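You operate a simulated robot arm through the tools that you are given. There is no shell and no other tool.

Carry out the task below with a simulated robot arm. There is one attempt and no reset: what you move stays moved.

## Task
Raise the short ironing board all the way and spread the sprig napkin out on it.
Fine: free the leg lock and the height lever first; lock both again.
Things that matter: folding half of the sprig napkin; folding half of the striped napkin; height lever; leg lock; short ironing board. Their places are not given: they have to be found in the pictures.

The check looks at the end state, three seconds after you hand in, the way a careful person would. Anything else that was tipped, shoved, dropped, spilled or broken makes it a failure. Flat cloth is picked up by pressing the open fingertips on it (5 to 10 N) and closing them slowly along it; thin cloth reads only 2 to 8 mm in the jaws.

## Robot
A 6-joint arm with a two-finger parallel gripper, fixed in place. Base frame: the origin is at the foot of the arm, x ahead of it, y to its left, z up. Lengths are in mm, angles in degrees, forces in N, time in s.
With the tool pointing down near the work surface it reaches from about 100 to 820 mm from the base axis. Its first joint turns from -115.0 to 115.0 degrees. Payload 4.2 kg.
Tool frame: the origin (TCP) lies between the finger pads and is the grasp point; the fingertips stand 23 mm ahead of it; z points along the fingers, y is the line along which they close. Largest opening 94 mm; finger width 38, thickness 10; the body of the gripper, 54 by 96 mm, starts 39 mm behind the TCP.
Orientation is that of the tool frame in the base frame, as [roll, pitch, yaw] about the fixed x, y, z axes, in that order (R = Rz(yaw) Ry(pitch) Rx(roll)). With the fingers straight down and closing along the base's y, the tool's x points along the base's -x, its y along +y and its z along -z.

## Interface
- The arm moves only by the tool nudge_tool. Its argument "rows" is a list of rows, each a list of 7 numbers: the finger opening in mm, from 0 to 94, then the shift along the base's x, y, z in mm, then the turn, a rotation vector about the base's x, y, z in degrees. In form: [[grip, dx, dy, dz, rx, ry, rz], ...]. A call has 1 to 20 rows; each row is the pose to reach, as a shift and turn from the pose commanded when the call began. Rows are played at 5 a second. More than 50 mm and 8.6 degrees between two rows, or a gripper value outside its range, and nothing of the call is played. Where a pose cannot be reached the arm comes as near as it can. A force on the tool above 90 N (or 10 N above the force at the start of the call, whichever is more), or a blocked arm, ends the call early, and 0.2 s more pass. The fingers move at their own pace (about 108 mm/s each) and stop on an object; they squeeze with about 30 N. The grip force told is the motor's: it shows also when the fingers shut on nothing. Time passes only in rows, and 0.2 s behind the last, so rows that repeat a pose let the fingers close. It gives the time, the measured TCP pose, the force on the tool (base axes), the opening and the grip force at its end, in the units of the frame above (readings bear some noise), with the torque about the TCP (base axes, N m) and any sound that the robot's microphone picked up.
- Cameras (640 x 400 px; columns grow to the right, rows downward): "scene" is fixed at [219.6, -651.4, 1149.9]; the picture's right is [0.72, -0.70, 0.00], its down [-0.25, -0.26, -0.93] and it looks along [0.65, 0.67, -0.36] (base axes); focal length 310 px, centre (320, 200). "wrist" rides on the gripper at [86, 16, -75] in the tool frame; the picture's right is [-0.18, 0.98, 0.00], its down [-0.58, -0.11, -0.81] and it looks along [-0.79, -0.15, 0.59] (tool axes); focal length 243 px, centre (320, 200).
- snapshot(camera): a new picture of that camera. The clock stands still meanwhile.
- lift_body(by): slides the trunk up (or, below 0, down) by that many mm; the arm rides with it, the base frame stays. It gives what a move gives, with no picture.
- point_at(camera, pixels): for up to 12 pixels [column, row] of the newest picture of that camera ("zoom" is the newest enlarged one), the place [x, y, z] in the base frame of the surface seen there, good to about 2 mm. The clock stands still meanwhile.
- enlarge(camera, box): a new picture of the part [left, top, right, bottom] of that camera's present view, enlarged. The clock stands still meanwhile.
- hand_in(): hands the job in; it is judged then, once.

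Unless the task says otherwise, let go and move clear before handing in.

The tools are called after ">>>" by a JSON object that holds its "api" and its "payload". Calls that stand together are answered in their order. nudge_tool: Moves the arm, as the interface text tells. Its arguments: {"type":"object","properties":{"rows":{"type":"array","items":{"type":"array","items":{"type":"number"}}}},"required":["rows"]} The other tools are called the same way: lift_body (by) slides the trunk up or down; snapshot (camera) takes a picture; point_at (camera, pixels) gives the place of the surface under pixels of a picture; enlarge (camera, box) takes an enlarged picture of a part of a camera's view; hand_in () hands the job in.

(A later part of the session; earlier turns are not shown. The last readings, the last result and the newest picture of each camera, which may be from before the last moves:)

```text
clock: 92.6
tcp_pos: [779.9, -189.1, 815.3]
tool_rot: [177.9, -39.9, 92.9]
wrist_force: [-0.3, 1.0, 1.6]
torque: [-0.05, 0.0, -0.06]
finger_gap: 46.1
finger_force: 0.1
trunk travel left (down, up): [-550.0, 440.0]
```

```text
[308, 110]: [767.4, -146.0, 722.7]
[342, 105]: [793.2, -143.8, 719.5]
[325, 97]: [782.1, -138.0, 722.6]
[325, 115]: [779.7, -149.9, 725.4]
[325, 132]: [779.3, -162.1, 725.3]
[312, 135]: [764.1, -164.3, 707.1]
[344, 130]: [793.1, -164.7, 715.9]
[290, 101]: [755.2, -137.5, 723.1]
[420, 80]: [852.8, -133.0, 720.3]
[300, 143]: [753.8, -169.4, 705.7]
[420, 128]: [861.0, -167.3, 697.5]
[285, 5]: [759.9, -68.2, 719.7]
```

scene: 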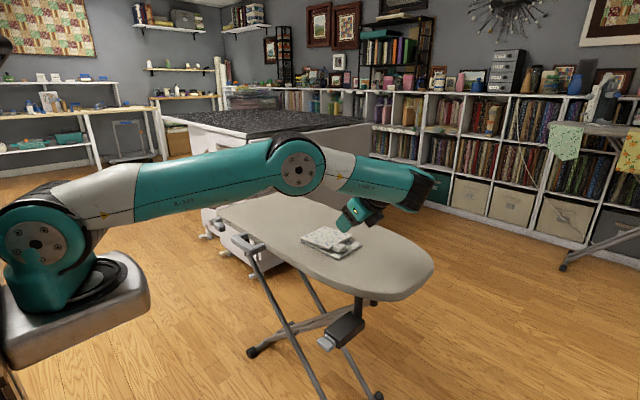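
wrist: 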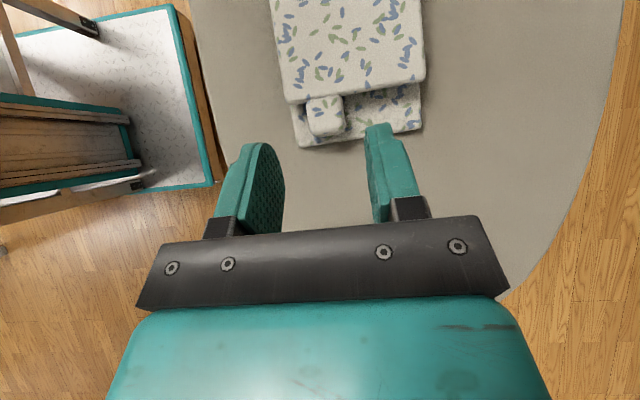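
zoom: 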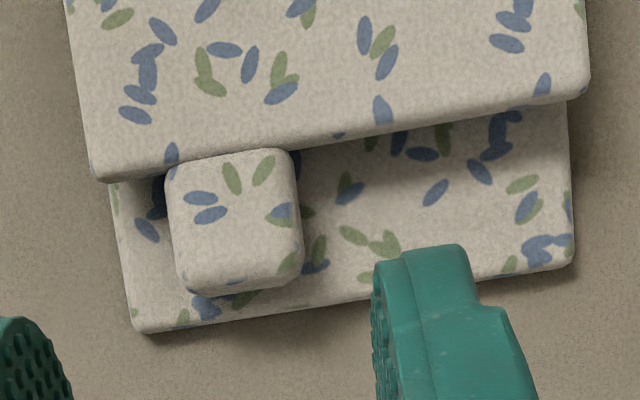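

Tab centre (780,−153.5,716). Approach along the tool axis to TCP ≈(780,−161.5,739).

>>> {"api": "nudge_tool", "payload": {"rows": [[46, 0, -10, -15, 0, 0, 0], [46, 0, -11, -31, 0, 0, 0], [46, 0, 5, -50, 0, 0, 0], [46, 0, 15, -61, 0, 0, 0], [46, 0, 22, -70, 0, 0, 0], [46, 0, 27, -75.5, 0, 0, 0], [46, 0, 27.5, -76, 0, 0, 0]]}}

>>> {"api": "snapshot", "payload": {"camera": "wrist"}}

>>> {"api": "enlarge", "payload": {"camera": "scene", "box": [290, 185, 390, 270]}}

```text
clock: 94.2
tcp_pos: [779.9, -161.0, 739.2]
tool_rot: [178.2, -40.0, 92.9]
wrist_force: [0.5, 0.1, -1.1]
torque: [-0.01, 0.0, -0.01]
finger_gap: 46.1
finger_force: 0.0
out of reach, approached as far as the arm can: row 1
trunk travel left (down, up): [-550.0, 440.0]
```

```text
taken
```

wrist: 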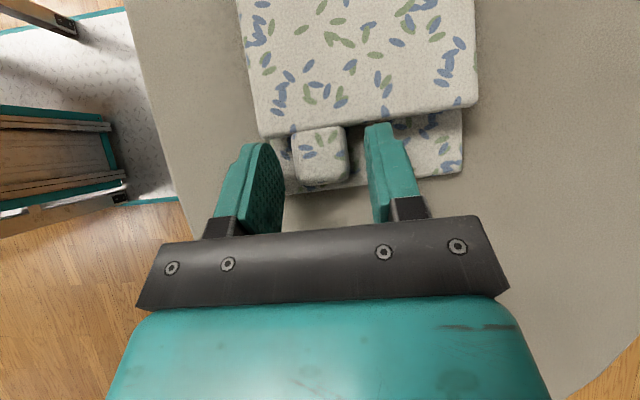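

```text
4.71 times, centred on (340, 228) of scene
```

zoom: 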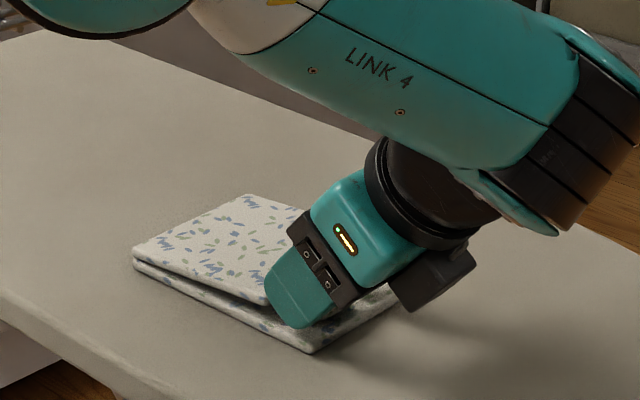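

Fingers straddle the tab cleanly. Close slowly.

>>> {"api": "nudge_tool", "payload": {"rows": [[40, 0.5, 0, 0, 0, 0, 0], [34, 0.5, 0, 0, 0, 0, 0], [30, 0.5, 0, 0, 0, 0, 0], [26, 0.5, 0, 0, 0, 0, 0], [22, 0.5, 0, 0, 0, 0, 0], [22, 0.5, 0, 0, 0, 0, 0]]}}

```text
clock: 95.6
tcp_pos: [779.1, -162.6, 739.6]
tool_rot: [178.3, -40.1, 92.9]
wrist_force: [-1.3, 0.1, 0.9]
torque: [0.04, 0.08, 0.05]
finger_gap: 29.2
finger_force: 29.7
trunk travel left (down, up): [-550.0, 440.0]
```

Gripped at 29.2 mm. Now rotate tool and TCP rigidly about the hinge line (y −30, z 706), first by 40°, and check the base half stays down.

>>> {"api": "nudge_tool", "payload": {"rows": [[22, -0.1, 2.8, 9, -4, -0.16, 0], [22, -0.2, 5.9, 18, -8, -0.32, 0], [22, -0.4, 9.8, 26.5, -12, -0.48, 0], [22, -0.6, 14.2, 34.9, -16, -0.64, 0], [22, -0.8, 19.3, 43, -20, -0.8, 0], [22, -1, 24.8, 50.6, -24, -0.96, 0], [22, -1.2, 31, 57.9, -28, -1.12, 0], [22, -1.5, 37.5, 64.7, -32, -1.28, 0], [22, -1.8, 44.6, 71, -36, -1.44, 0], [22, -2, 52, 76.8, -40, -1.6, 0]]}}

>>> {"api": "snapshot", "payload": {"camera": "wrist"}}

>>> {"api": "enlarge", "payload": {"camera": "scene", "box": [270, 165, 390, 270]}}

```text
clock: 97.8
tcp_pos: [778.5, -110.6, 816.6]
tool_rot: [178.6, 0.1, 92.9]
wrist_force: [1.6, -2.2, 8.0]
torque: [0.52, 0.11, -0.03]
finger_gap: 28.9
finger_force: 29.7
trunk travel left (down, up): [-550.0, 440.0]
```

```text
taken
```

wrist: 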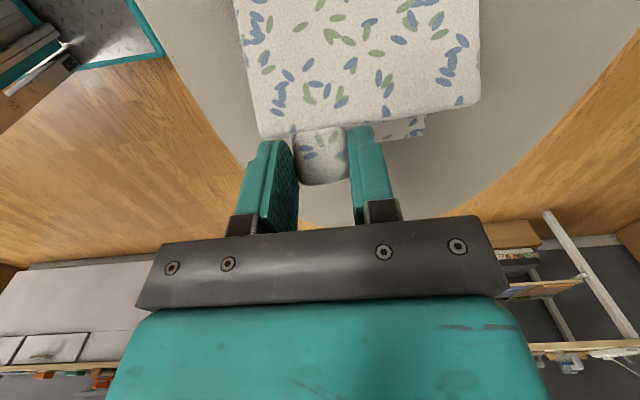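

```text
3.81 times, centred on (330, 218) of scene
```

zoom: 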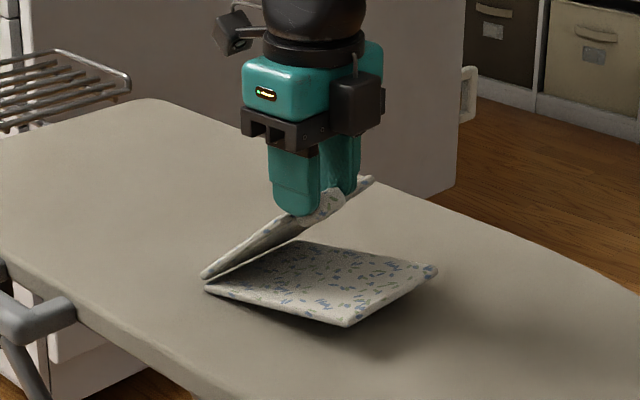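

The half rotates with the tool (≈45° up), though the base half seems slightly raised at its −y end. Wait briefly and see whether it settles.

>>> {"api": "nudge_tool", "payload": {"rows": [[22, 0, 0, 0, 0, 0, 0], [22, 0, 0, 0, 0, 0, 0], [22, 0, 0, 0, 0, 0, 0], [22, 0, 0, 0, 0, 0, 0]]}}

>>> {"api": "enlarge", "payload": {"camera": "scene", "box": [270, 165, 390, 270]}}

>>> {"api": "point_at", "payload": {"camera": "zoom", "pixels": [[350, 310], [430, 270], [215, 285], [300, 255], [207, 275], [365, 180], [330, 290], [360, 285]]}}

```text
clock: 98.8
tcp_pos: [778.7, -110.6, 815.5]
tool_rot: [178.6, 0.0, 92.7]
wrist_force: [0.1, -4.0, 5.1]
torque: [0.11, 0.25, 0.09]
finger_gap: 29.2
finger_force: 29.8
trunk travel left (down, up): [-550.0, 440.0]
```

```text
3.81 times, centred on (330, 218) of scene
```

zoom: 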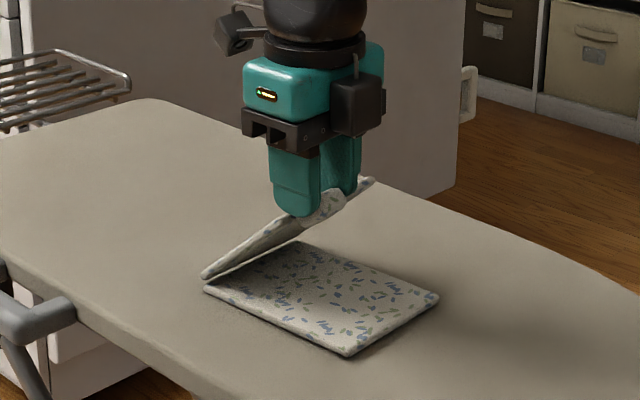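

```text
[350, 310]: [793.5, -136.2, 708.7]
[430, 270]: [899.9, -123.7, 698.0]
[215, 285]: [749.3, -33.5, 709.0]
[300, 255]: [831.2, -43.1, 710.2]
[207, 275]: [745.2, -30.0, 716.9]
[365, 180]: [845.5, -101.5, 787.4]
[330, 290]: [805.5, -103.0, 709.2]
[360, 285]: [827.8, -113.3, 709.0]
```

The base settled flat again (the hinge is damped), so I'll go slower. Continue rotating another 40° at ~10°/s.

>>> {"api": "nudge_tool", "payload": {"rows": [[22, -0.2, 3.9, 2.8, -2, -0.08, 0], [22, -0.3, 7.8, 5.3, -4, -0.16, 0], [22, -0.5, 11.9, 7.8, -6, -0.24, 0], [22, -0.6, 16, 10, -8, -0.32, 0], [22, -0.8, 20.2, 12.1, -10, -0.4, 0], [22, -1, 24.5, 14.1, -12, -0.48, 0], [22, -1.2, 29, 16, -14, -0.56, 0], [22, -1.3, 33.4, 17.7, -16, -0.64, 0], [22, -1.5, 37.8, 19.3, -18, -0.72, 0], [22, -1.7, 42.3, 20.6, -20, -0.8, 0], [22, -1.9, 47, 21.9, -22, -0.88, 0], [22, -2.1, 51.6, 22.9, -24, -0.96, 0], [22, -2.2, 56.2, 23.8, -26, -1.04, 0], [22, -2.4, 60.8, 24.5, -28, -1.12, 0], [22, -2.6, 65.6, 25.1, -30, -1.2, 0], [22, -2.8, 70.3, 25.5, -32, -1.28, 0], [22, -3, 75, 25.8, -34, -1.36, 0], [22, -3.2, 79.7, 25.8, -36, -1.44, 0], [22, -3.4, 84.5, 25.7, -38, -1.52, 0], [22, -3.6, 89.2, 25.4, -40, -1.6, 0]]}}

>>> {"api": "snapshot", "payload": {"camera": "wrist"}}

>>> {"api": "snapshot", "payload": {"camera": "scene"}}

>>> {"api": "enlarge", "payload": {"camera": "scene", "box": [270, 165, 390, 270]}}

```text
clock: 103.0
tcp_pos: [775.8, -20.4, 842.3]
tool_rot: [178.9, 40.1, 92.8]
wrist_force: [0.8, 0.0, 4.2]
torque: [0.05, 0.0, -0.04]
finger_gap: 28.8
finger_force: 30.3
trunk travel left (down, up): [-550.0, 440.0]
```

```text
taken
```

wrist: 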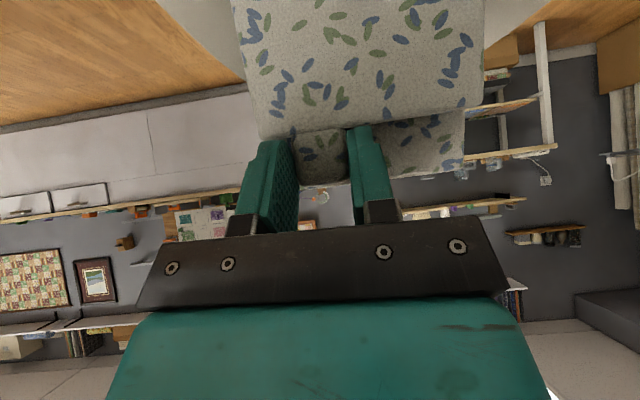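

```text
taken
```

scene: 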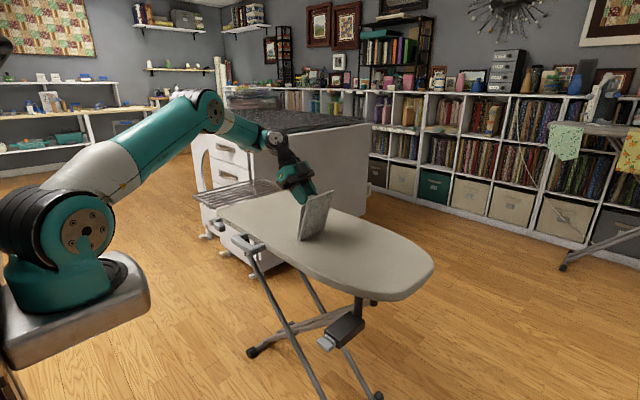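

```text
3.81 times, centred on (330, 218) of scene
```

zoom: 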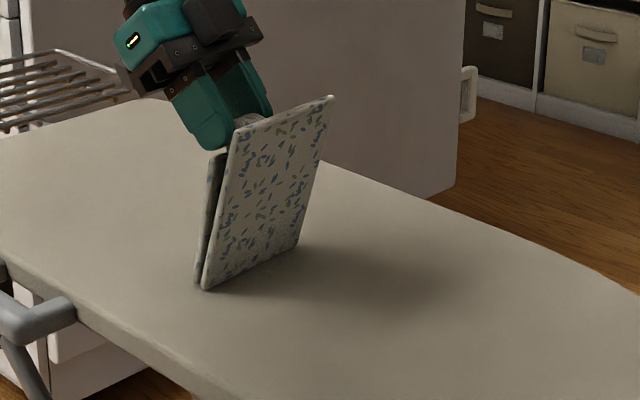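

Now the base half has been carried up along with it (both nearly vertical at zoom (260,190)). Wait to see whether the base falls back as before.

>>> {"api": "nudge_tool", "payload": {"rows": [[22, 0, 0, 0, 0, 0, 0], [22, 0, 0, 0, 0, 0, 0], [22, 0, 0, 0, 0, 0, 0], [22, 0, 0, 0, 0, 0, 0], [22, 0, 0, 0, 0, 0, 0], [22, 0, 0, 0, 0, 0, 0], [22, 0, 0, 0, 0, 0, 0], [22, 0, 0, 0, 0, 0, 0]]}}

>>> {"api": "enlarge", "payload": {"camera": "scene", "box": [270, 165, 390, 270]}}

```text
clock: 104.8
tcp_pos: [775.3, -20.9, 840.9]
tool_rot: [179.0, 40.2, 92.9]
wrist_force: [1.8, -0.5, 8.3]
torque: [-0.14, 0.22, 0.02]
finger_gap: 29.1
finger_force: 30.2
trunk travel left (down, up): [-550.0, 440.0]
```

```text
3.81 times, centred on (330, 218) of scene
```

zoom: 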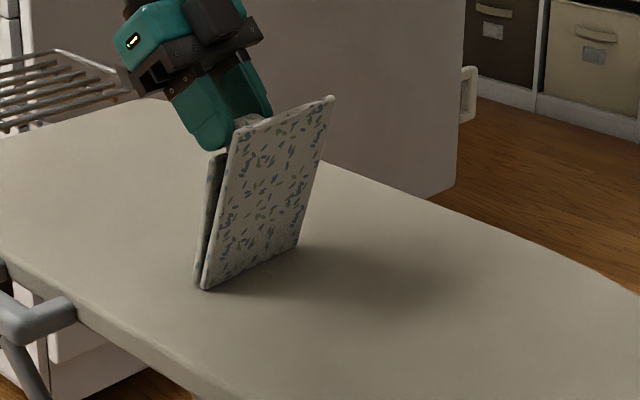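

The base stays up, probably because I'm pressing the hinge down (fz +8 N), which tips the base. I'll rotate back 20° and raise ~8 mm so the base can drop open, then wait.

>>> {"api": "nudge_tool", "payload": {"rows": [[22, 0, 0, 4, 0, 0, 0], [22, 0.2, -4.7, 8, 2, 0.08, 0], [22, 0.4, -9.5, 8.4, 4, 0.16, 0], [22, 0.8, -18.9, 8.1, 8, 0.32, 0], [22, 1.2, -28.4, 7.1, 12, 0.48, 0], [22, 1.5, -37.6, 5.5, 16, 0.64, 0], [22, 1.9, -46.9, 3.2, 20, 0.8, 0], [22, 1.9, -46.9, 3.2, 20, 0.8, 0], [22, 1.9, -46.9, 3.2, 20, 0.8, 0], [22, 1.9, -46.9, 3.2, 20, 0.8, 0], [22, 1.9, -46.9, 3.2, 20, 0.8, 0], [22, 1.9, -46.9, 3.2, 20, 0.8, 0], [22, 1.9, -46.9, 3.2, 20, 0.8, 0]]}}

>>> {"api": "enlarge", "payload": {"camera": "scene", "box": [270, 165, 390, 270]}}

```text
clock: 107.6
tcp_pos: [776.7, -69.1, 842.3]
tool_rot: [178.7, 20.1, 92.8]
wrist_force: [-0.4, 0.6, -0.8]
torque: [-0.03, 0.08, 0.0]
finger_gap: 29.0
finger_force: 30.1
trunk travel left (down, up): [-550.0, 440.0]
```

```text
3.81 times, centred on (330, 218) of scene
```

zoom: 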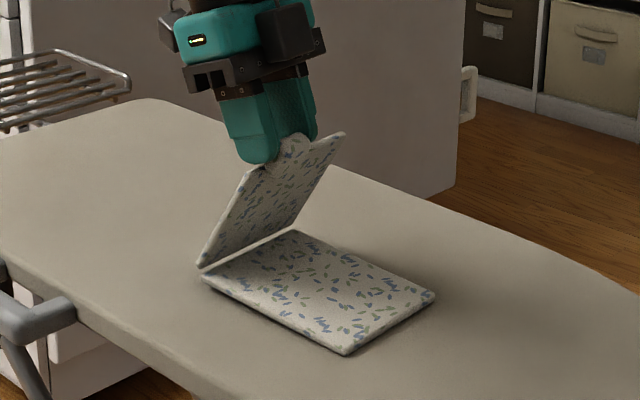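

The base dropped flat and forces are near zero. Continue rotating the half from ~60° with this raised hinge bias, slowly to 80°.

>>> {"api": "nudge_tool", "payload": {"rows": [[22, -0.2, 4.6, 1.2, -2, -0.08, 0], [22, -0.4, 9.3, 2.3, -4, -0.16, 0], [22, -0.6, 13.9, 3.2, -6, -0.24, 0], [22, -0.7, 18.5, 3.9, -8, -0.32, 0], [22, -0.9, 23.3, 4.5, -10, -0.4, 0], [22, -1.1, 28, 4.9, -12, -0.48, 0], [22, -1.3, 32.7, 5.2, -14, -0.56, 0], [22, -1.5, 37.4, 5.2, -16, -0.64, 0], [22, -1.7, 42.2, 5.1, -18, -0.72, 0], [22, -1.9, 46.9, 4.8, -20, -0.8, 0]]}}

>>> {"api": "enlarge", "payload": {"camera": "scene", "box": [270, 165, 390, 270]}}

```text
clock: 109.8
tcp_pos: [776.6, -21.3, 849.3]
tool_rot: [179.0, 40.1, 93.0]
wrist_force: [-0.4, -0.2, -0.7]
torque: [-0.02, 0.0, -0.03]
finger_gap: 28.9
finger_force: 29.8
trunk travel left (down, up): [-550.0, 440.0]
```

```text
3.81 times, centred on (330, 218) of scene
```

zoom: 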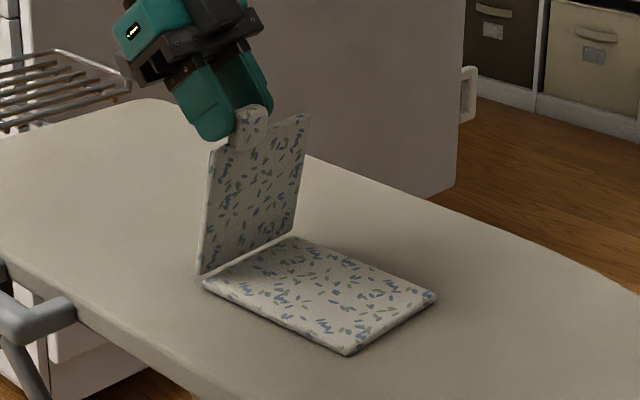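

Base flat, half at ~85°. Continue another 28° past vertical.

>>> {"api": "nudge_tool", "payload": {"rows": [[22, -0.2, 4.7, -0.4, -2, -0.08, 0], [22, -0.4, 9.4, -1, -4, -0.16, 0], [22, -0.6, 14, -1.7, -6, -0.24, 0], [22, -0.7, 18.7, -2.6, -8, -0.32, 0], [22, -0.9, 23.3, -3.7, -10, -0.4, 0], [22, -1.1, 27.9, -5, -12, -0.48, 0], [22, -1.3, 32.4, -6.3, -14, -0.56, 0], [22, -1.5, 36.8, -7.8, -16, -0.64, 0], [22, -1.6, 41.2, -9.5, -18, -0.72, 0], [22, -1.8, 45.6, -11.4, -20, -0.8, 0], [22, -2, 49.9, -13.4, -22, -0.88, 0], [22, -2.2, 54.1, -15.6, -24, -0.96, 0], [22, -2.3, 58.2, -17.9, -26, -1.04, 0], [22, -2.5, 62.3, -20.3, -28, -1.12, 0]]}}

>>> {"api": "snapshot", "payload": {"camera": "scene"}}

>>> {"api": "enlarge", "payload": {"camera": "scene", "box": [250, 165, 370, 270]}}

```text
clock: 111.4
tcp_pos: [750.0, -13.0, 845.2]
tool_rot: [174.7, 53.7, 89.9]
wrist_force: [5.0, 1.8, 26.3]
torque: [0.07, -0.37, 0.01]
finger_gap: 31.4
finger_force: 29.9
out of reach, approached as far as the arm can: row 3, 4, 5, 6, 7, 8
trunk travel left (down, up): [-550.0, 440.0]
stopped in row 8: the force on the tool passed its limit at 94 N (the readings are from after the stop); the commanded pose is now the measured one
```

```text
taken
```

scene: 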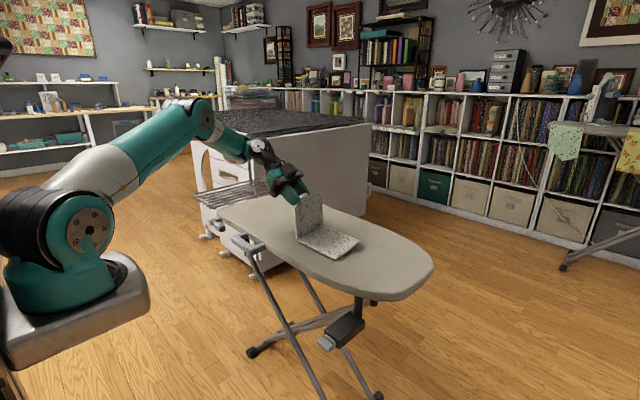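

```text
3.81 times, centred on (310, 218) of scene
```

zoom: 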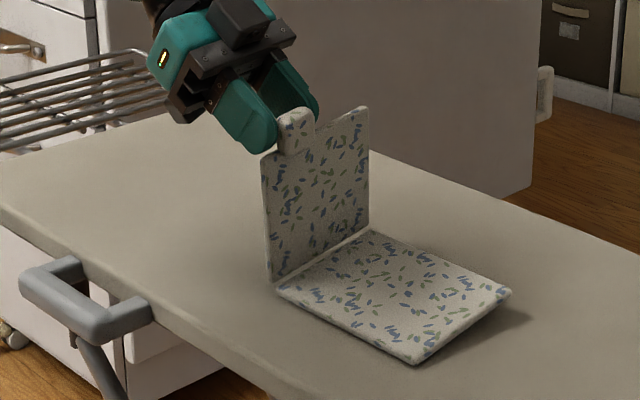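

The arm hit its reach limit at this tilt and pulled ~25 mm toward −x, but the half is about vertical and still gripped. Measure the half's lean.

>>> {"api": "point_at", "payload": {"camera": "zoom", "pixels": [[320, 250], [345, 130], [280, 260], [280, 170], [355, 220], [355, 120], [420, 340], [300, 290], [480, 290], [390, 250], [295, 130]]}}

```text
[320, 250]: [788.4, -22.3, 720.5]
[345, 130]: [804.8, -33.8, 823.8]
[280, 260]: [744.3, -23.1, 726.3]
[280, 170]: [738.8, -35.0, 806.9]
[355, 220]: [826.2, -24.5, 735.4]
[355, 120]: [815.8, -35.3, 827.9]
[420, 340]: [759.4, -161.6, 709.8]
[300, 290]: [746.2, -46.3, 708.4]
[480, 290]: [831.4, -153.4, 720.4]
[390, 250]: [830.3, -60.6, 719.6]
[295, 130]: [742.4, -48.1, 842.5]
```

The half is still ~7° short of vertical, and the base's far side is slightly lifted by the twist. I'll slide everything 45 mm toward −x (board edge is at x≈664) to gain reach, fixing the 2.5° twist.

>>> {"api": "nudge_tool", "payload": {"rows": [[22, -5, 0, 3, 0, 1, 0], [22, -12, 0, 3, 0, 2, 0], [22, -20, 0, 3, 0, 2.5, 0], [22, -28, 0, 3, 0, 2.5, 0], [22, -36, 0, 3, 0, 2.5, 0], [22, -45, 0, 3, 0, 2.5, 0], [22, -45, 0, 3, 0, 2.5, 0], [22, -45, 0, 3, 0, 2.5, 0]]}}

>>> {"api": "snapshot", "payload": {"camera": "scene"}}

>>> {"api": "enlarge", "payload": {"camera": "scene", "box": [250, 165, 370, 270]}}

```text
clock: 113.2
tcp_pos: [705.0, -13.4, 845.7]
tool_rot: [-180.0, 53.6, 94.2]
wrist_force: [0.5, 0.2, -0.3]
torque: [-0.01, 0.06, -0.04]
finger_gap: 28.9
finger_force: 30.3
trunk travel left (down, up): [-550.0, 440.0]
```

```text
taken
```

scene: 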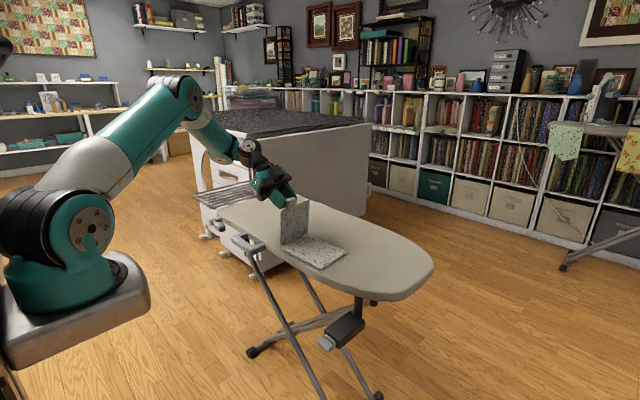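

```text
3.81 times, centred on (310, 218) of scene
```

zoom: 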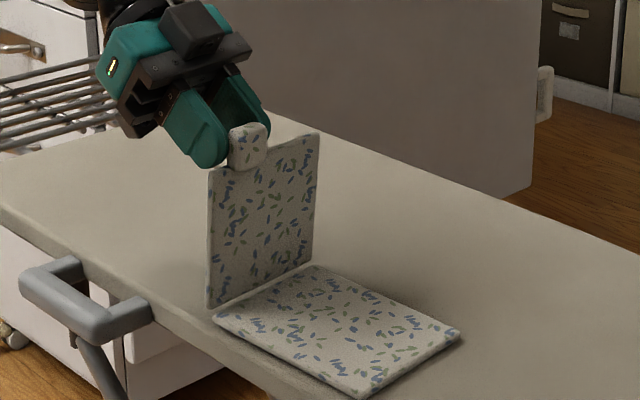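

It slid cleanly. Measure the new lean, hinge position and the near-edge margin.

>>> {"api": "point_at", "payload": {"camera": "zoom", "pixels": [[260, 270], [285, 165], [215, 290], [215, 190], [305, 245], [305, 150], [362, 388], [218, 322], [455, 335], [250, 145], [355, 398], [230, 335]]}}

```text
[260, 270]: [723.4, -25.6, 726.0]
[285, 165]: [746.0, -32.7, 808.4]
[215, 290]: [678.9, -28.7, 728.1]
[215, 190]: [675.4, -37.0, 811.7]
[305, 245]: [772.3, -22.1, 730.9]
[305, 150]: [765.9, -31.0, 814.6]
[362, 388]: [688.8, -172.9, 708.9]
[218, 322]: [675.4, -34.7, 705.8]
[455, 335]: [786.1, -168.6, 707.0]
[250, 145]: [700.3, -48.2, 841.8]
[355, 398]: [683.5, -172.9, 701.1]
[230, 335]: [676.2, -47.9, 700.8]
```

Half is at ~85°, hinge at (y≈−25, z≈709). Continue the rotation by 20° from here.

>>> {"api": "nudge_tool", "payload": {"rows": [[22, -0.3, 4.8, -0.5, -2, -0.14, 0], [22, -0.7, 9.5, -1.1, -4, -0.28, 0], [22, -1, 14.2, -1.9, -6, -0.42, 0], [22, -1.3, 18.9, -2.9, -8, -0.56, 0], [22, -1.6, 23.5, -4, -10, -0.7, 0], [22, -2, 28.2, -5.4, -12, -0.84, 0], [22, -2.3, 32.7, -6.9, -14, -0.98, 0], [22, -2.6, 37.2, -8.5, -16, -1.12, 0]]}}

>>> {"api": "snapshot", "payload": {"camera": "scene"}}

>>> {"api": "enlarge", "payload": {"camera": "scene", "box": [250, 165, 370, 270]}}

```text
clock: 114.5
tcp_pos: [681.9, -13.0, 839.2]
tool_rot: [174.4, 64.2, 89.4]
wrist_force: [5.6, 3.9, 30.6]
torque: [-0.2, -0.41, 0.07]
finger_gap: 29.9
finger_force: 29.9
out of reach, approached as far as the arm can: row 3, 4, 5, 6
trunk travel left (down, up): [-550.0, 440.0]
stopped in row 6: the force on the tool passed its limit at 100 N (the readings are from after the stop); the commanded pose is now the measured one
```

```text
taken
```

scene: 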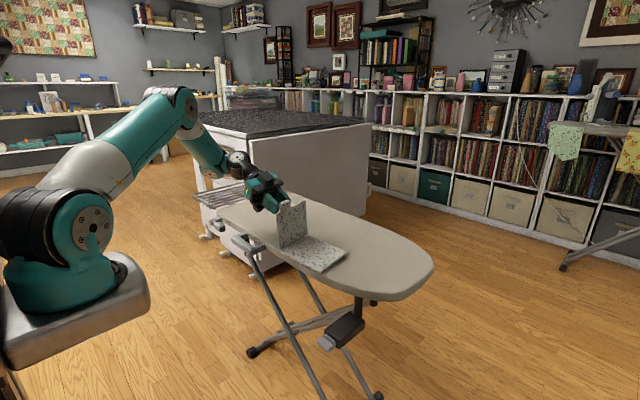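

```text
3.81 times, centred on (310, 218) of scene
```

zoom: 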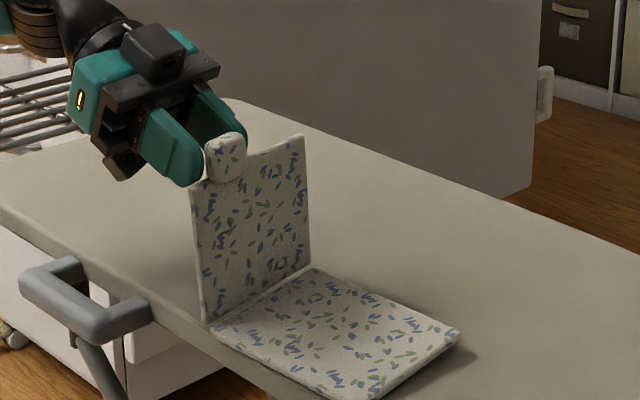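

Again reach-limited, now at 64° tilt. Measure the lean of the half now.

>>> {"api": "point_at", "payload": {"camera": "zoom", "pixels": [[250, 270], [270, 175], [205, 300], [197, 200], [300, 250], [298, 150], [365, 385], [455, 335], [222, 150], [300, 300]]}}

```text
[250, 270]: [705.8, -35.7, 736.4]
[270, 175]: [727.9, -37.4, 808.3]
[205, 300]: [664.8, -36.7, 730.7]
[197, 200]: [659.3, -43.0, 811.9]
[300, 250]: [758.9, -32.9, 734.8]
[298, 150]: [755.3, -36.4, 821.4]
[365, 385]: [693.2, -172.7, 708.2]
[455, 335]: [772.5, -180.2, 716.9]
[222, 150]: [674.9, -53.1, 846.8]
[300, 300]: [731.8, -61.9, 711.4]
```

The half is within ~1–4° of vertical but the tool can't rotate further. I'll return to the comfortable pose (x≈705, tilt 54°), then lighten the grip so the tab can pivot between the pads while I carry it over along the arc.

>>> {"api": "nudge_tool", "payload": {"rows": [[22, 6, 0, 2, 2.6, 0.8, 0], [22, 12, 0, 4, 5.3, 1.6, 0], [22, 18, 0, 5.5, 8, 2.4, 0], [22, 24, -0.4, 7.5, 10.6, 3.1, -0.4], [22, 24, -0.4, 7.5, 10.6, 3.1, -0.4]]}}

>>> {"api": "nudge_tool", "payload": {"rows": [[28, 0, 0, 0, 0, 0, 0], [28, 0, 0, 0, 0, 0, 0], [28, 0, 0, 0, 0, 0, 0]]}}

>>> {"api": "enlarge", "payload": {"camera": "scene", "box": [250, 165, 370, 270]}}

```text
clock: 115.7
tcp_pos: [704.1, -12.9, 842.8]
tool_rot: [-179.1, 53.2, 94.6]
wrist_force: [0.1, -0.9, -0.7]
torque: [-0.03, 0.05, -0.02]
finger_gap: 28.9
finger_force: 29.7
trunk travel left (down, up): [-550.0, 440.0]
```

```text
clock: 116.5
tcp_pos: [705.3, -14.7, 842.8]
tool_rot: [-179.2, 53.3, 94.5]
wrist_force: [0.0, -0.8, -0.6]
torque: [-0.01, -0.03, 0.04]
finger_gap: 29.1
finger_force: 29.9
trunk travel left (down, up): [-550.0, 440.0]
```

```text
3.81 times, centred on (310, 218) of scene
```

zoom: 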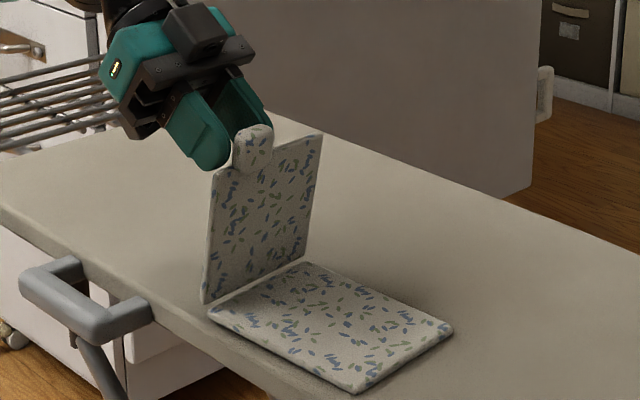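

Grip force stays at 30 N regardless, so light-grip pivoting isn't available. Better: lay the half back, re-grip with a larger pre-tilt (~58°) so the tool's range carries it past vertical. First measure the current hinge and lean.

>>> {"api": "point_at", "payload": {"camera": "zoom", "pixels": [[255, 270], [275, 170], [210, 285], [215, 185], [300, 240], [305, 150], [212, 312], [300, 262], [355, 385], [450, 330], [250, 145], [348, 390]]}}

```text
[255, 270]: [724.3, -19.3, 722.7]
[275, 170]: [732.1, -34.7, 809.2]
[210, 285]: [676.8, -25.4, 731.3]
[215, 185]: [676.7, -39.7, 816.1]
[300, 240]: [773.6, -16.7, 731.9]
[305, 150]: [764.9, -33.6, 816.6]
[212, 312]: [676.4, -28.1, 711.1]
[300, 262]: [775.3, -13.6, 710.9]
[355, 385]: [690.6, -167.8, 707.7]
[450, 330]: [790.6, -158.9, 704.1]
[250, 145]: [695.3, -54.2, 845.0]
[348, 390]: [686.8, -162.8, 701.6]
```

The half is at 80°, hinge (705,−22,709) with ~5° yaw. Lay it back by rotating +75° about the hinge.

>>> {"api": "nudge_tool", "payload": {"rows": [[22, 1, -11.7, 0.2, 5, 0.4, 0], [22, 2, -23.4, -0.6, 10, 0.9, 0], [22, 3, -34.9, -2.4, 15, 1.3, 0], [22, 4, -46.3, -5.2, 20, 1.7, 0], [22, 5, -57.3, -9, 24.9, 2.2, 0], [22, 5.9, -68, -13.8, 29.9, 2.6, 0], [22, 6.8, -78.2, -19.4, 34.9, 3, 0], [22, 7.6, -87.9, -26, 39.8, 3.5, 0], [22, 8.4, -97, -33.3, 44.8, 3.9, 0], [22, 9.2, -105.5, -41.4, 49.8, 4.4, 0], [22, 9.8, -113.1, -50.3, 54.8, 4.8, 0], [22, 10.4, -120, -59.7, 59.8, 5.2, 0], [22, 11, -126.1, -69.8, 64.7, 5.7, 0], [22, 11.4, -131.2, -80.2, 69.7, 6.1, 0], [22, 11.7, -133.9, -86.8, 72.7, 6.4, 0]]}}

>>> {"api": "snapshot", "payload": {"camera": "scene"}}

>>> {"api": "enlarge", "payload": {"camera": "scene", "box": [250, 185, 370, 280]}}

```text
clock: 119.7
tcp_pos: [717.7, -147.8, 756.9]
tool_rot: [-178.8, -19.8, 94.6]
wrist_force: [0.0, -0.2, -0.5]
torque: [-0.04, 0.01, -0.03]
finger_gap: 28.7
finger_force: 30.1
trunk travel left (down, up): [-550.0, 440.0]
```

```text
taken
```

scene: 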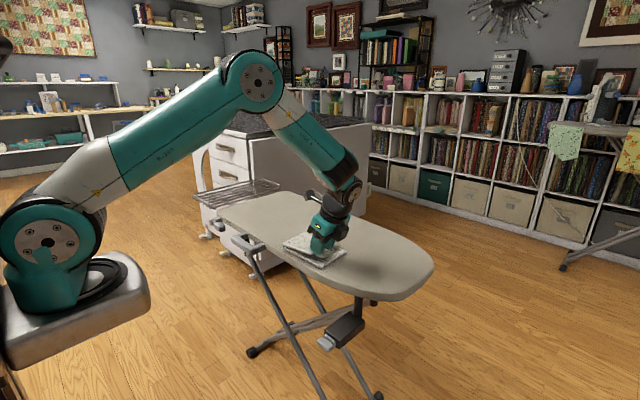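

```text
4.21 times, centred on (310, 232) of scene
```

zoom: 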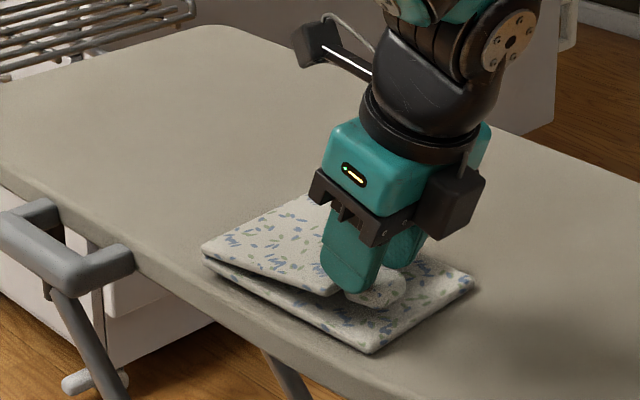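

Half is nearly down. While still gripped, slide the napkin +20 mm in x and yaw −4° to regain edge margin, then lower the last bit and release.

>>> {"api": "nudge_tool", "payload": {"rows": [[22, 5, 0, 0, 0, 0, -1], [22, 10, 0, 0, 0, 0, -2], [22, 15, 0, 0, 0, 0, -3], [22, 20, 0, 0, 0, 0, -4], [22, 20, -2, -6, 0, 0, -4], [22, 20, -3, -10, 0, 0, -4], [34, 20, -3, -10, 0, 0, -4], [46, 20, -3, -10, 0, 0, -4], [46, 20, -3, -10, 0, 0, -4]]}}

>>> {"api": "enlarge", "payload": {"camera": "scene", "box": [250, 185, 370, 280]}}

```text
clock: 121.7
tcp_pos: [736.5, -152.3, 747.2]
tool_rot: [-178.7, -19.6, 90.6]
wrist_force: [-0.4, -0.5, 0.5]
torque: [0.0, -0.01, -0.04]
finger_gap: 46.1
finger_force: 0.0
trunk travel left (down, up): [-550.0, 440.0]
```

```text
4.21 times, centred on (310, 232) of scene
```

zoom: 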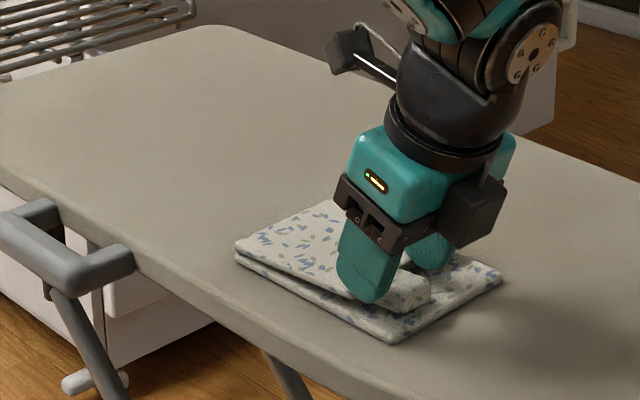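

Released with the napkin squarely placed. Back out, then tilt to ~58° and measure the tab again.

>>> {"api": "nudge_tool", "payload": {"rows": [[46, 0, -8, 22, 0, 0, 0], [46, 0, -18, 50, 0, 0, 0], [46, 0, -28, 75, 0, 0, 0]]}}

>>> {"api": "nudge_tool", "payload": {"rows": [[46, 0, -4, 0, 6.5, 0, 0], [46, 0, -8, 0, 13, 0, 0], [46, 0, -12, 0, 19.5, 0, 0], [46, 0, -16, 0, 26, 0, 0], [46, 0, -20, 0, 32, 0, 0], [46, 0, -24, 0, 38, 0, 0]]}}

>>> {"api": "snapshot", "payload": {"camera": "wrist"}}

>>> {"api": "snapshot", "payload": {"camera": "scene"}}

```text
clock: 122.5
tcp_pos: [736.2, -178.6, 821.1]
tool_rot: [-178.7, -19.7, 90.7]
wrist_force: [0.4, -0.5, -1.0]
torque: [0.01, 0.0, -0.04]
finger_gap: 45.8
finger_force: 0.1
trunk travel left (down, up): [-550.0, 440.0]
```

```text
clock: 123.9
tcp_pos: [706.9, -177.4, 809.0]
tool_rot: [-179.9, -57.3, 91.2]
wrist_force: [0.2, 0.5, 0.8]
torque: [-0.01, 0.01, 0.0]
finger_gap: 46.1
finger_force: 0.2
out of reach, approached as far as the arm can: row 5, 6
trunk travel left (down, up): [-550.0, 440.0]
```

```text
taken
```

wrist: 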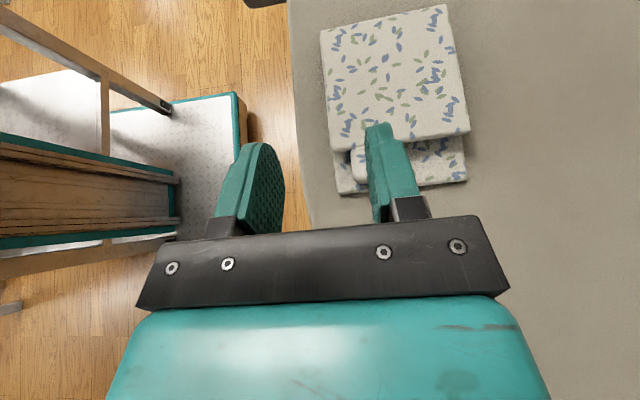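

```text
taken
```

scene: 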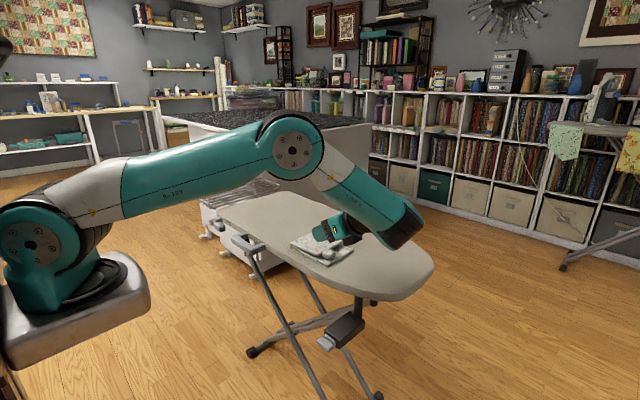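

57° isn't reachable at x=736, but ~48° should be; with −52° at the other end that carries the half to ~100°, past vertical. Set tilt to ~47° and measure the tab.

>>> {"api": "nudge_tool", "payload": {"rows": [[46, 0, 2, 0, -5, 0, 0], [46, 0, 4, 0, -11, 0, 0], [46, 0, 4, 0, -11, 0, 0]]}}

>>> {"api": "snapshot", "payload": {"camera": "wrist"}}

>>> {"api": "enlarge", "payload": {"camera": "wrist", "box": [260, 40, 440, 152]}}

>>> {"api": "enlarge", "payload": {"camera": "scene", "box": [280, 215, 370, 275]}}

```text
clock: 124.7
tcp_pos: [707.6, -174.4, 809.2]
tool_rot: [-179.2, -46.6, 91.0]
wrist_force: [-0.1, 1.2, 0.2]
torque: [-0.02, 0.0, 0.01]
finger_gap: 46.0
finger_force: 0.1
trunk travel left (down, up): [-550.0, 440.0]
```

```text
taken
```

wrist: 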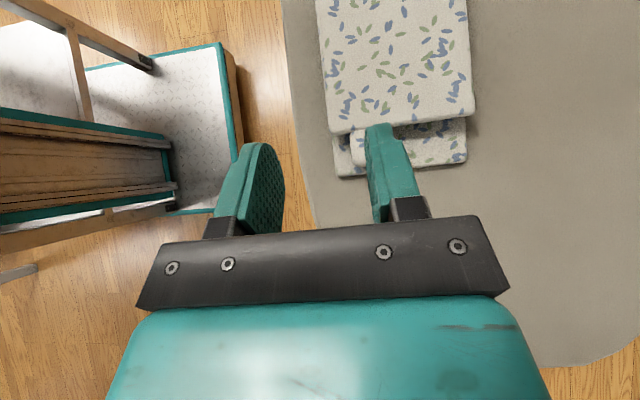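

```text
3.56 times, centred on (350, 96) of wrist
```

zoom: 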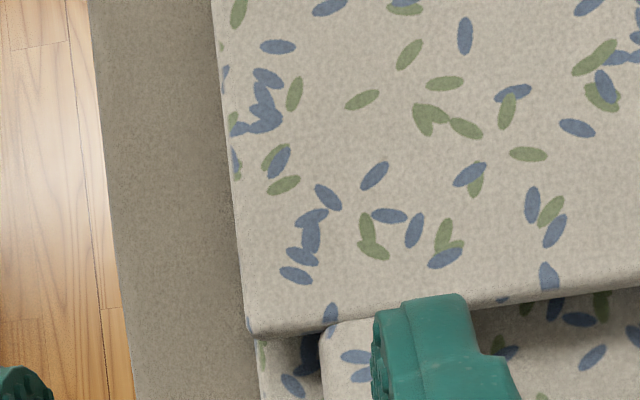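

```text
6.67 times, centred on (325, 245) of scene
```

zoom: 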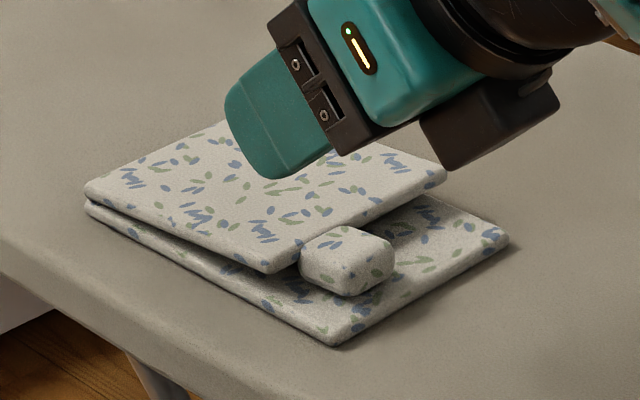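

The TCP is at x≈708; I need to shift +x. Measure the tab from the scene zoom: visible at (345,255).

>>> {"api": "point_at", "payload": {"camera": "zoom", "pixels": [[305, 245], [345, 230], [385, 245], [345, 250], [325, 240], [370, 265], [340, 285], [330, 240], [270, 265], [440, 180], [335, 340], [90, 185]]}}

>>> {"api": "point_at", "payload": {"camera": "wrist", "pixels": [[358, 135], [358, 150], [335, 133], [465, 110], [340, 172], [460, 160], [320, 10], [300, 100]]}}

```text
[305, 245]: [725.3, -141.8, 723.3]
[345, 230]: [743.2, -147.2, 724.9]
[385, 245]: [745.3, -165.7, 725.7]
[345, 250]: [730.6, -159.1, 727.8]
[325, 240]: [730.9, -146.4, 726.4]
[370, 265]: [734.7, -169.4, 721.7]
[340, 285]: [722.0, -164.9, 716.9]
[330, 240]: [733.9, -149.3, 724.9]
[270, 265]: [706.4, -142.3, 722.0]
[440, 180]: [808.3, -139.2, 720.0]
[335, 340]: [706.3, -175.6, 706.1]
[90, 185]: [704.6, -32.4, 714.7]
```

```text
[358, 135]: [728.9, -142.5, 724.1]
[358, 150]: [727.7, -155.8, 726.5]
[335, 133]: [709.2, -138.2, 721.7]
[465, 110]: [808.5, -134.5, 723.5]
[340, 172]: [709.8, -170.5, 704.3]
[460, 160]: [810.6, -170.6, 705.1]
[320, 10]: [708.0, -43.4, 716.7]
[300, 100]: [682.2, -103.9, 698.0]
```

Tab centre ≈(737.5,−156,717), rim at y≈−142. Approach along the tool axis to TCP (737.5,−162,739).

>>> {"api": "nudge_tool", "payload": {"rows": [[46, 10, -8, -5, 0, 0, 0], [46, 20, -18, -15, 0, 0, 0], [46, 30, -24, -33, 0, 0, 0], [46, 30, -12, -45, 0, 0, 0], [46, 30, -2, -55, 0, 0, 0], [46, 30, 6, -63, 0, 0, 0], [46, 30, 12, -69, 0, 0, 0], [46, 30, 12.4, -70, 0, 0, 0]]}}

>>> {"api": "snapshot", "payload": {"camera": "wrist"}}

>>> {"api": "enlarge", "payload": {"camera": "scene", "box": [270, 185, 390, 275]}}

```text
clock: 126.5
tcp_pos: [735.8, -161.2, 739.4]
tool_rot: [-179.1, -46.5, 90.9]
wrist_force: [-0.3, -0.5, -0.8]
torque: [-0.04, 0.01, -0.02]
finger_gap: 45.9
finger_force: 0.0
trunk travel left (down, up): [-550.0, 440.0]
```

```text
taken
```

wrist: 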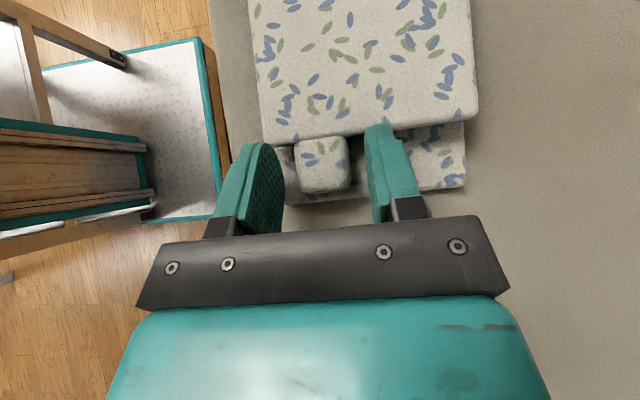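

```text
4.44 times, centred on (330, 230) of scene
```

zoom: 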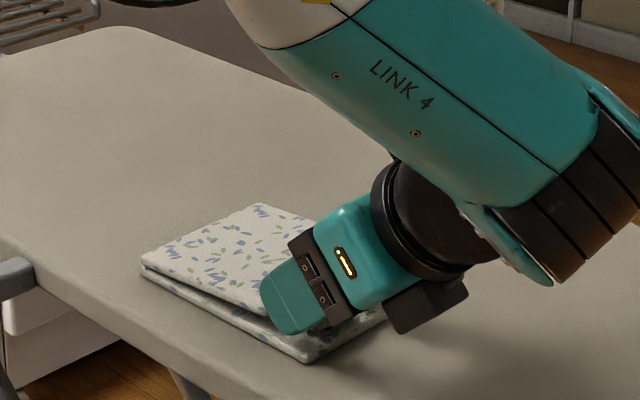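

Well centred on the tab. Close slowly.

>>> {"api": "nudge_tool", "payload": {"rows": [[40, 0.5, 0, 0, 0, 0, 0], [34, 0.5, 0, 0, 0, 0, 0], [30, 0.5, 0, 0, 0, 0, 0], [26, 0.5, 0, 0, 0, 0, 0], [22, 0.5, 0, 0, 0, 0, 0], [22, 0.5, 0, 0, 0, 0, 0]]}}

```text
clock: 127.9
tcp_pos: [736.8, -162.2, 739.1]
tool_rot: [-179.2, -46.7, 91.0]
wrist_force: [1.0, -0.4, 0.6]
torque: [0.06, -0.09, -0.02]
finger_gap: 29.2
finger_force: 30.2
trunk travel left (down, up): [-550.0, 440.0]
```

Gripped (29.2 mm). Rotate about the hinge slowly with a small upward bias so the base isn't pressed, first 40°.

>>> {"api": "nudge_tool", "payload": {"rows": [[22, 0, 1.2, 5, -2, -0.06, 0], [22, 0, 2.6, 10.1, -4, -0.12, 0], [22, -0.1, 4.2, 15, -6, -0.18, 0], [22, -0.2, 5.9, 20, -8, -0.24, 0], [22, -0.2, 7.8, 24.8, -10, -0.3, 0], [22, -0.3, 9.7, 29.6, -12, -0.36, 0], [22, -0.4, 11.9, 34.3, -14, -0.42, 0], [22, -0.4, 14.2, 38.9, -16, -0.48, 0], [22, -0.5, 16.7, 43.5, -18, -0.54, 0], [22, -0.6, 19.2, 48, -20, -0.6, 0], [22, -0.7, 22, 52.4, -22, -0.66, 0], [22, -0.7, 24.8, 56.6, -24, -0.72, 0], [22, -0.8, 27.8, 60.3, -26, -0.78, 0], [22, -0.9, 30.9, 63.9, -28, -0.84, 0], [22, -1, 34.2, 67.4, -30, -0.9, 0], [22, -1.1, 37.5, 70.7, -32, -0.96, 0], [22, -1.2, 41, 73.9, -34, -1, 0], [22, -1.3, 44.5, 77, -36, -1.08, 0], [22, -1.4, 48.2, 79.9, -38, -1.14, 0], [22, -1.6, 52, 82.8, -40, -1.2, 0]]}}

>>> {"api": "enlarge", "payload": {"camera": "scene", "box": [260, 165, 380, 270]}}

```text
clock: 132.1
tcp_pos: [736.1, -108.5, 822.1]
tool_rot: [-179.6, -6.6, 91.2]
wrist_force: [-0.1, 0.3, -0.5]
torque: [0.01, -0.04, 0.0]
finger_gap: 29.2
finger_force: 29.9
trunk travel left (down, up): [-550.0, 440.0]
```

```text
3.81 times, centred on (320, 218) of scene
```

zoom: 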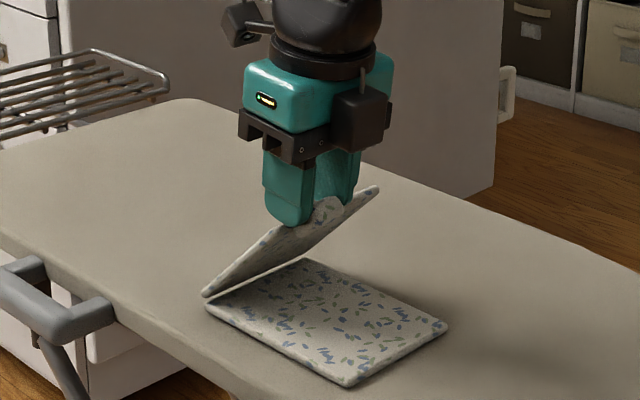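

Base stays flat, forces ~0. Continue the next 40°.

>>> {"api": "nudge_tool", "payload": {"rows": [[22, -0.1, 3.9, 2.8, -2, -0.06, 0], [22, -0.2, 7.8, 5.3, -4, -0.12, 0], [22, -0.4, 11.9, 7.8, -6, -0.18, 0], [22, -0.5, 16, 10, -8, -0.24, 0], [22, -0.6, 20.2, 12.1, -10, -0.3, 0], [22, -0.7, 24.5, 14.1, -12, -0.36, 0], [22, -0.9, 29, 16, -14, -0.42, 0], [22, -1, 33.4, 17.7, -16, -0.48, 0], [22, -1.1, 37.8, 19.3, -18, -0.54, 0], [22, -1.3, 42.3, 20.6, -20, -0.6, 0], [22, -1.4, 47, 21.9, -22, -0.66, 0], [22, -1.5, 51.6, 22.9, -24, -0.72, 0], [22, -1.7, 56.2, 23.8, -26, -0.78, 0], [22, -1.8, 60.8, 24.5, -28, -0.84, 0], [22, -2, 65.6, 25.1, -30, -0.9, 0], [22, -2.1, 70.3, 25.5, -32, -0.96, 0], [22, -2.2, 75, 25.8, -34, -1.02, 0], [22, -2.4, 79.7, 25.8, -36, -1.08, 0], [22, -2.5, 84.5, 25.7, -38, -1.14, 0], [22, -2.7, 89.2, 25.4, -40, -1.2, 0]]}}

>>> {"api": "enlarge", "payload": {"camera": "scene", "box": [260, 165, 380, 270]}}

```text
clock: 136.3
tcp_pos: [733.7, -20.2, 848.0]
tool_rot: [179.8, 33.4, 91.1]
wrist_force: [-0.3, -0.4, 0.5]
torque: [-0.01, -0.02, 0.08]
finger_gap: 29.1
finger_force: 30.1
trunk travel left (down, up): [-550.0, 440.0]
```

```text
3.81 times, centred on (320, 218) of scene
```

zoom: 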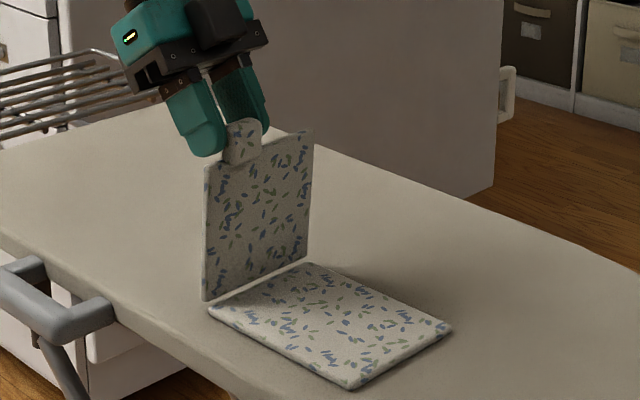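

Half is at ~85° with only −33° of tool tilt, so there's room. Rotate 16° further.

>>> {"api": "nudge_tool", "payload": {"rows": [[22, -0.1, 4.7, -0.4, -2, -0.06, 0], [22, -0.3, 9.4, -1, -4, -0.12, 0], [22, -0.4, 14, -1.7, -6, -0.18, 0], [22, -0.6, 18.7, -2.6, -8, -0.24, 0], [22, -0.7, 23.3, -3.7, -10, -0.3, 0], [22, -0.8, 27.9, -5, -12, -0.36, 0], [22, -1, 32.4, -6.3, -14, -0.42, 0], [22, -1.1, 36.8, -7.8, -16, -0.48, 0]]}}

>>> {"api": "enlarge", "payload": {"camera": "scene", "box": [260, 165, 380, 270]}}

>>> {"api": "point_at", "payload": {"camera": "zoom", "pixels": [[230, 280], [230, 190], [290, 240], [285, 160], [255, 260], [255, 180]]}}

```text
clock: 138.1
tcp_pos: [726.7, 13.9, 840.4]
tool_rot: [179.0, 49.3, 90.7]
wrist_force: [6.4, 5.5, 16.8]
torque: [0.02, -0.44, 0.19]
finger_gap: 29.4
finger_force: 30.0
out of reach, approached as far as the arm can: row 8
trunk travel left (down, up): [-550.0, 440.0]
```

```text
3.81 times, centred on (320, 218) of scene
```

zoom: 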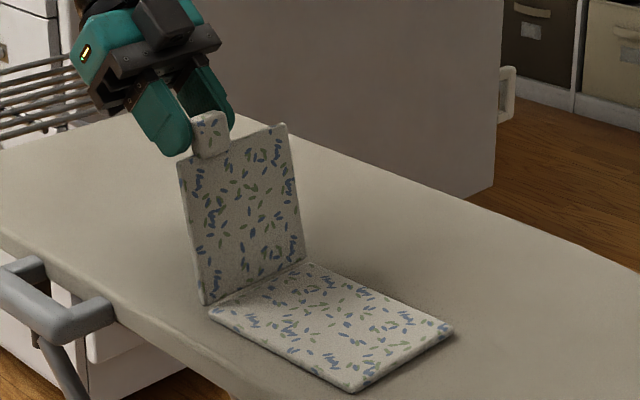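

```text
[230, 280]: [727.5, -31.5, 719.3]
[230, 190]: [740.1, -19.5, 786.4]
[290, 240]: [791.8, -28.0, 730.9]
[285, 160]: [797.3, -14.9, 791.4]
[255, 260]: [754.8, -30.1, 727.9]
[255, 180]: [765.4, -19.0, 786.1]
```

The half now leans ~10° past vertical toward +y. Open the fingers and lift straight up so it can fall open.

>>> {"api": "nudge_tool", "payload": {"rows": [[40, 0, 0, 0, 0, 0, 0], [50, 0, 0, 8, 0, 0, 0], [50, 0, 0, 40, 0, 0, 0], [50, 0, 5, 80, 0, 0, 0], [50, 0, 10, 110, 0, 0, 0]]}}

>>> {"api": "snapshot", "payload": {"camera": "scene"}}

>>> {"api": "enlarge", "payload": {"camera": "scene", "box": [260, 165, 380, 270]}}

```text
clock: 139.3
tcp_pos: [697.1, -7.3, 915.1]
tool_rot: [179.5, 49.1, 91.0]
wrist_force: [-0.9, -0.6, -0.4]
torque: [0.0, 0.01, 0.01]
finger_gap: 50.0
finger_force: 0.1
out of reach, approached as far as the arm can: row 3, 4, 5
trunk travel left (down, up): [-550.0, 440.0]
```

```text
taken
```

scene: 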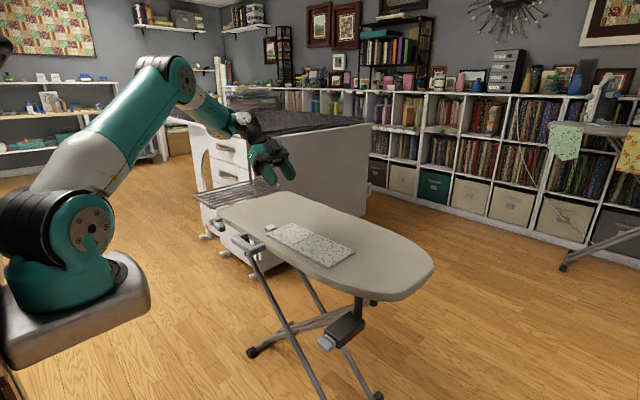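

```text
3.81 times, centred on (320, 218) of scene
```

zoom: 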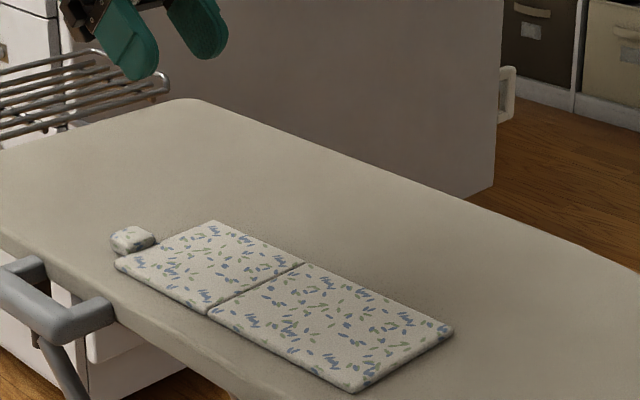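

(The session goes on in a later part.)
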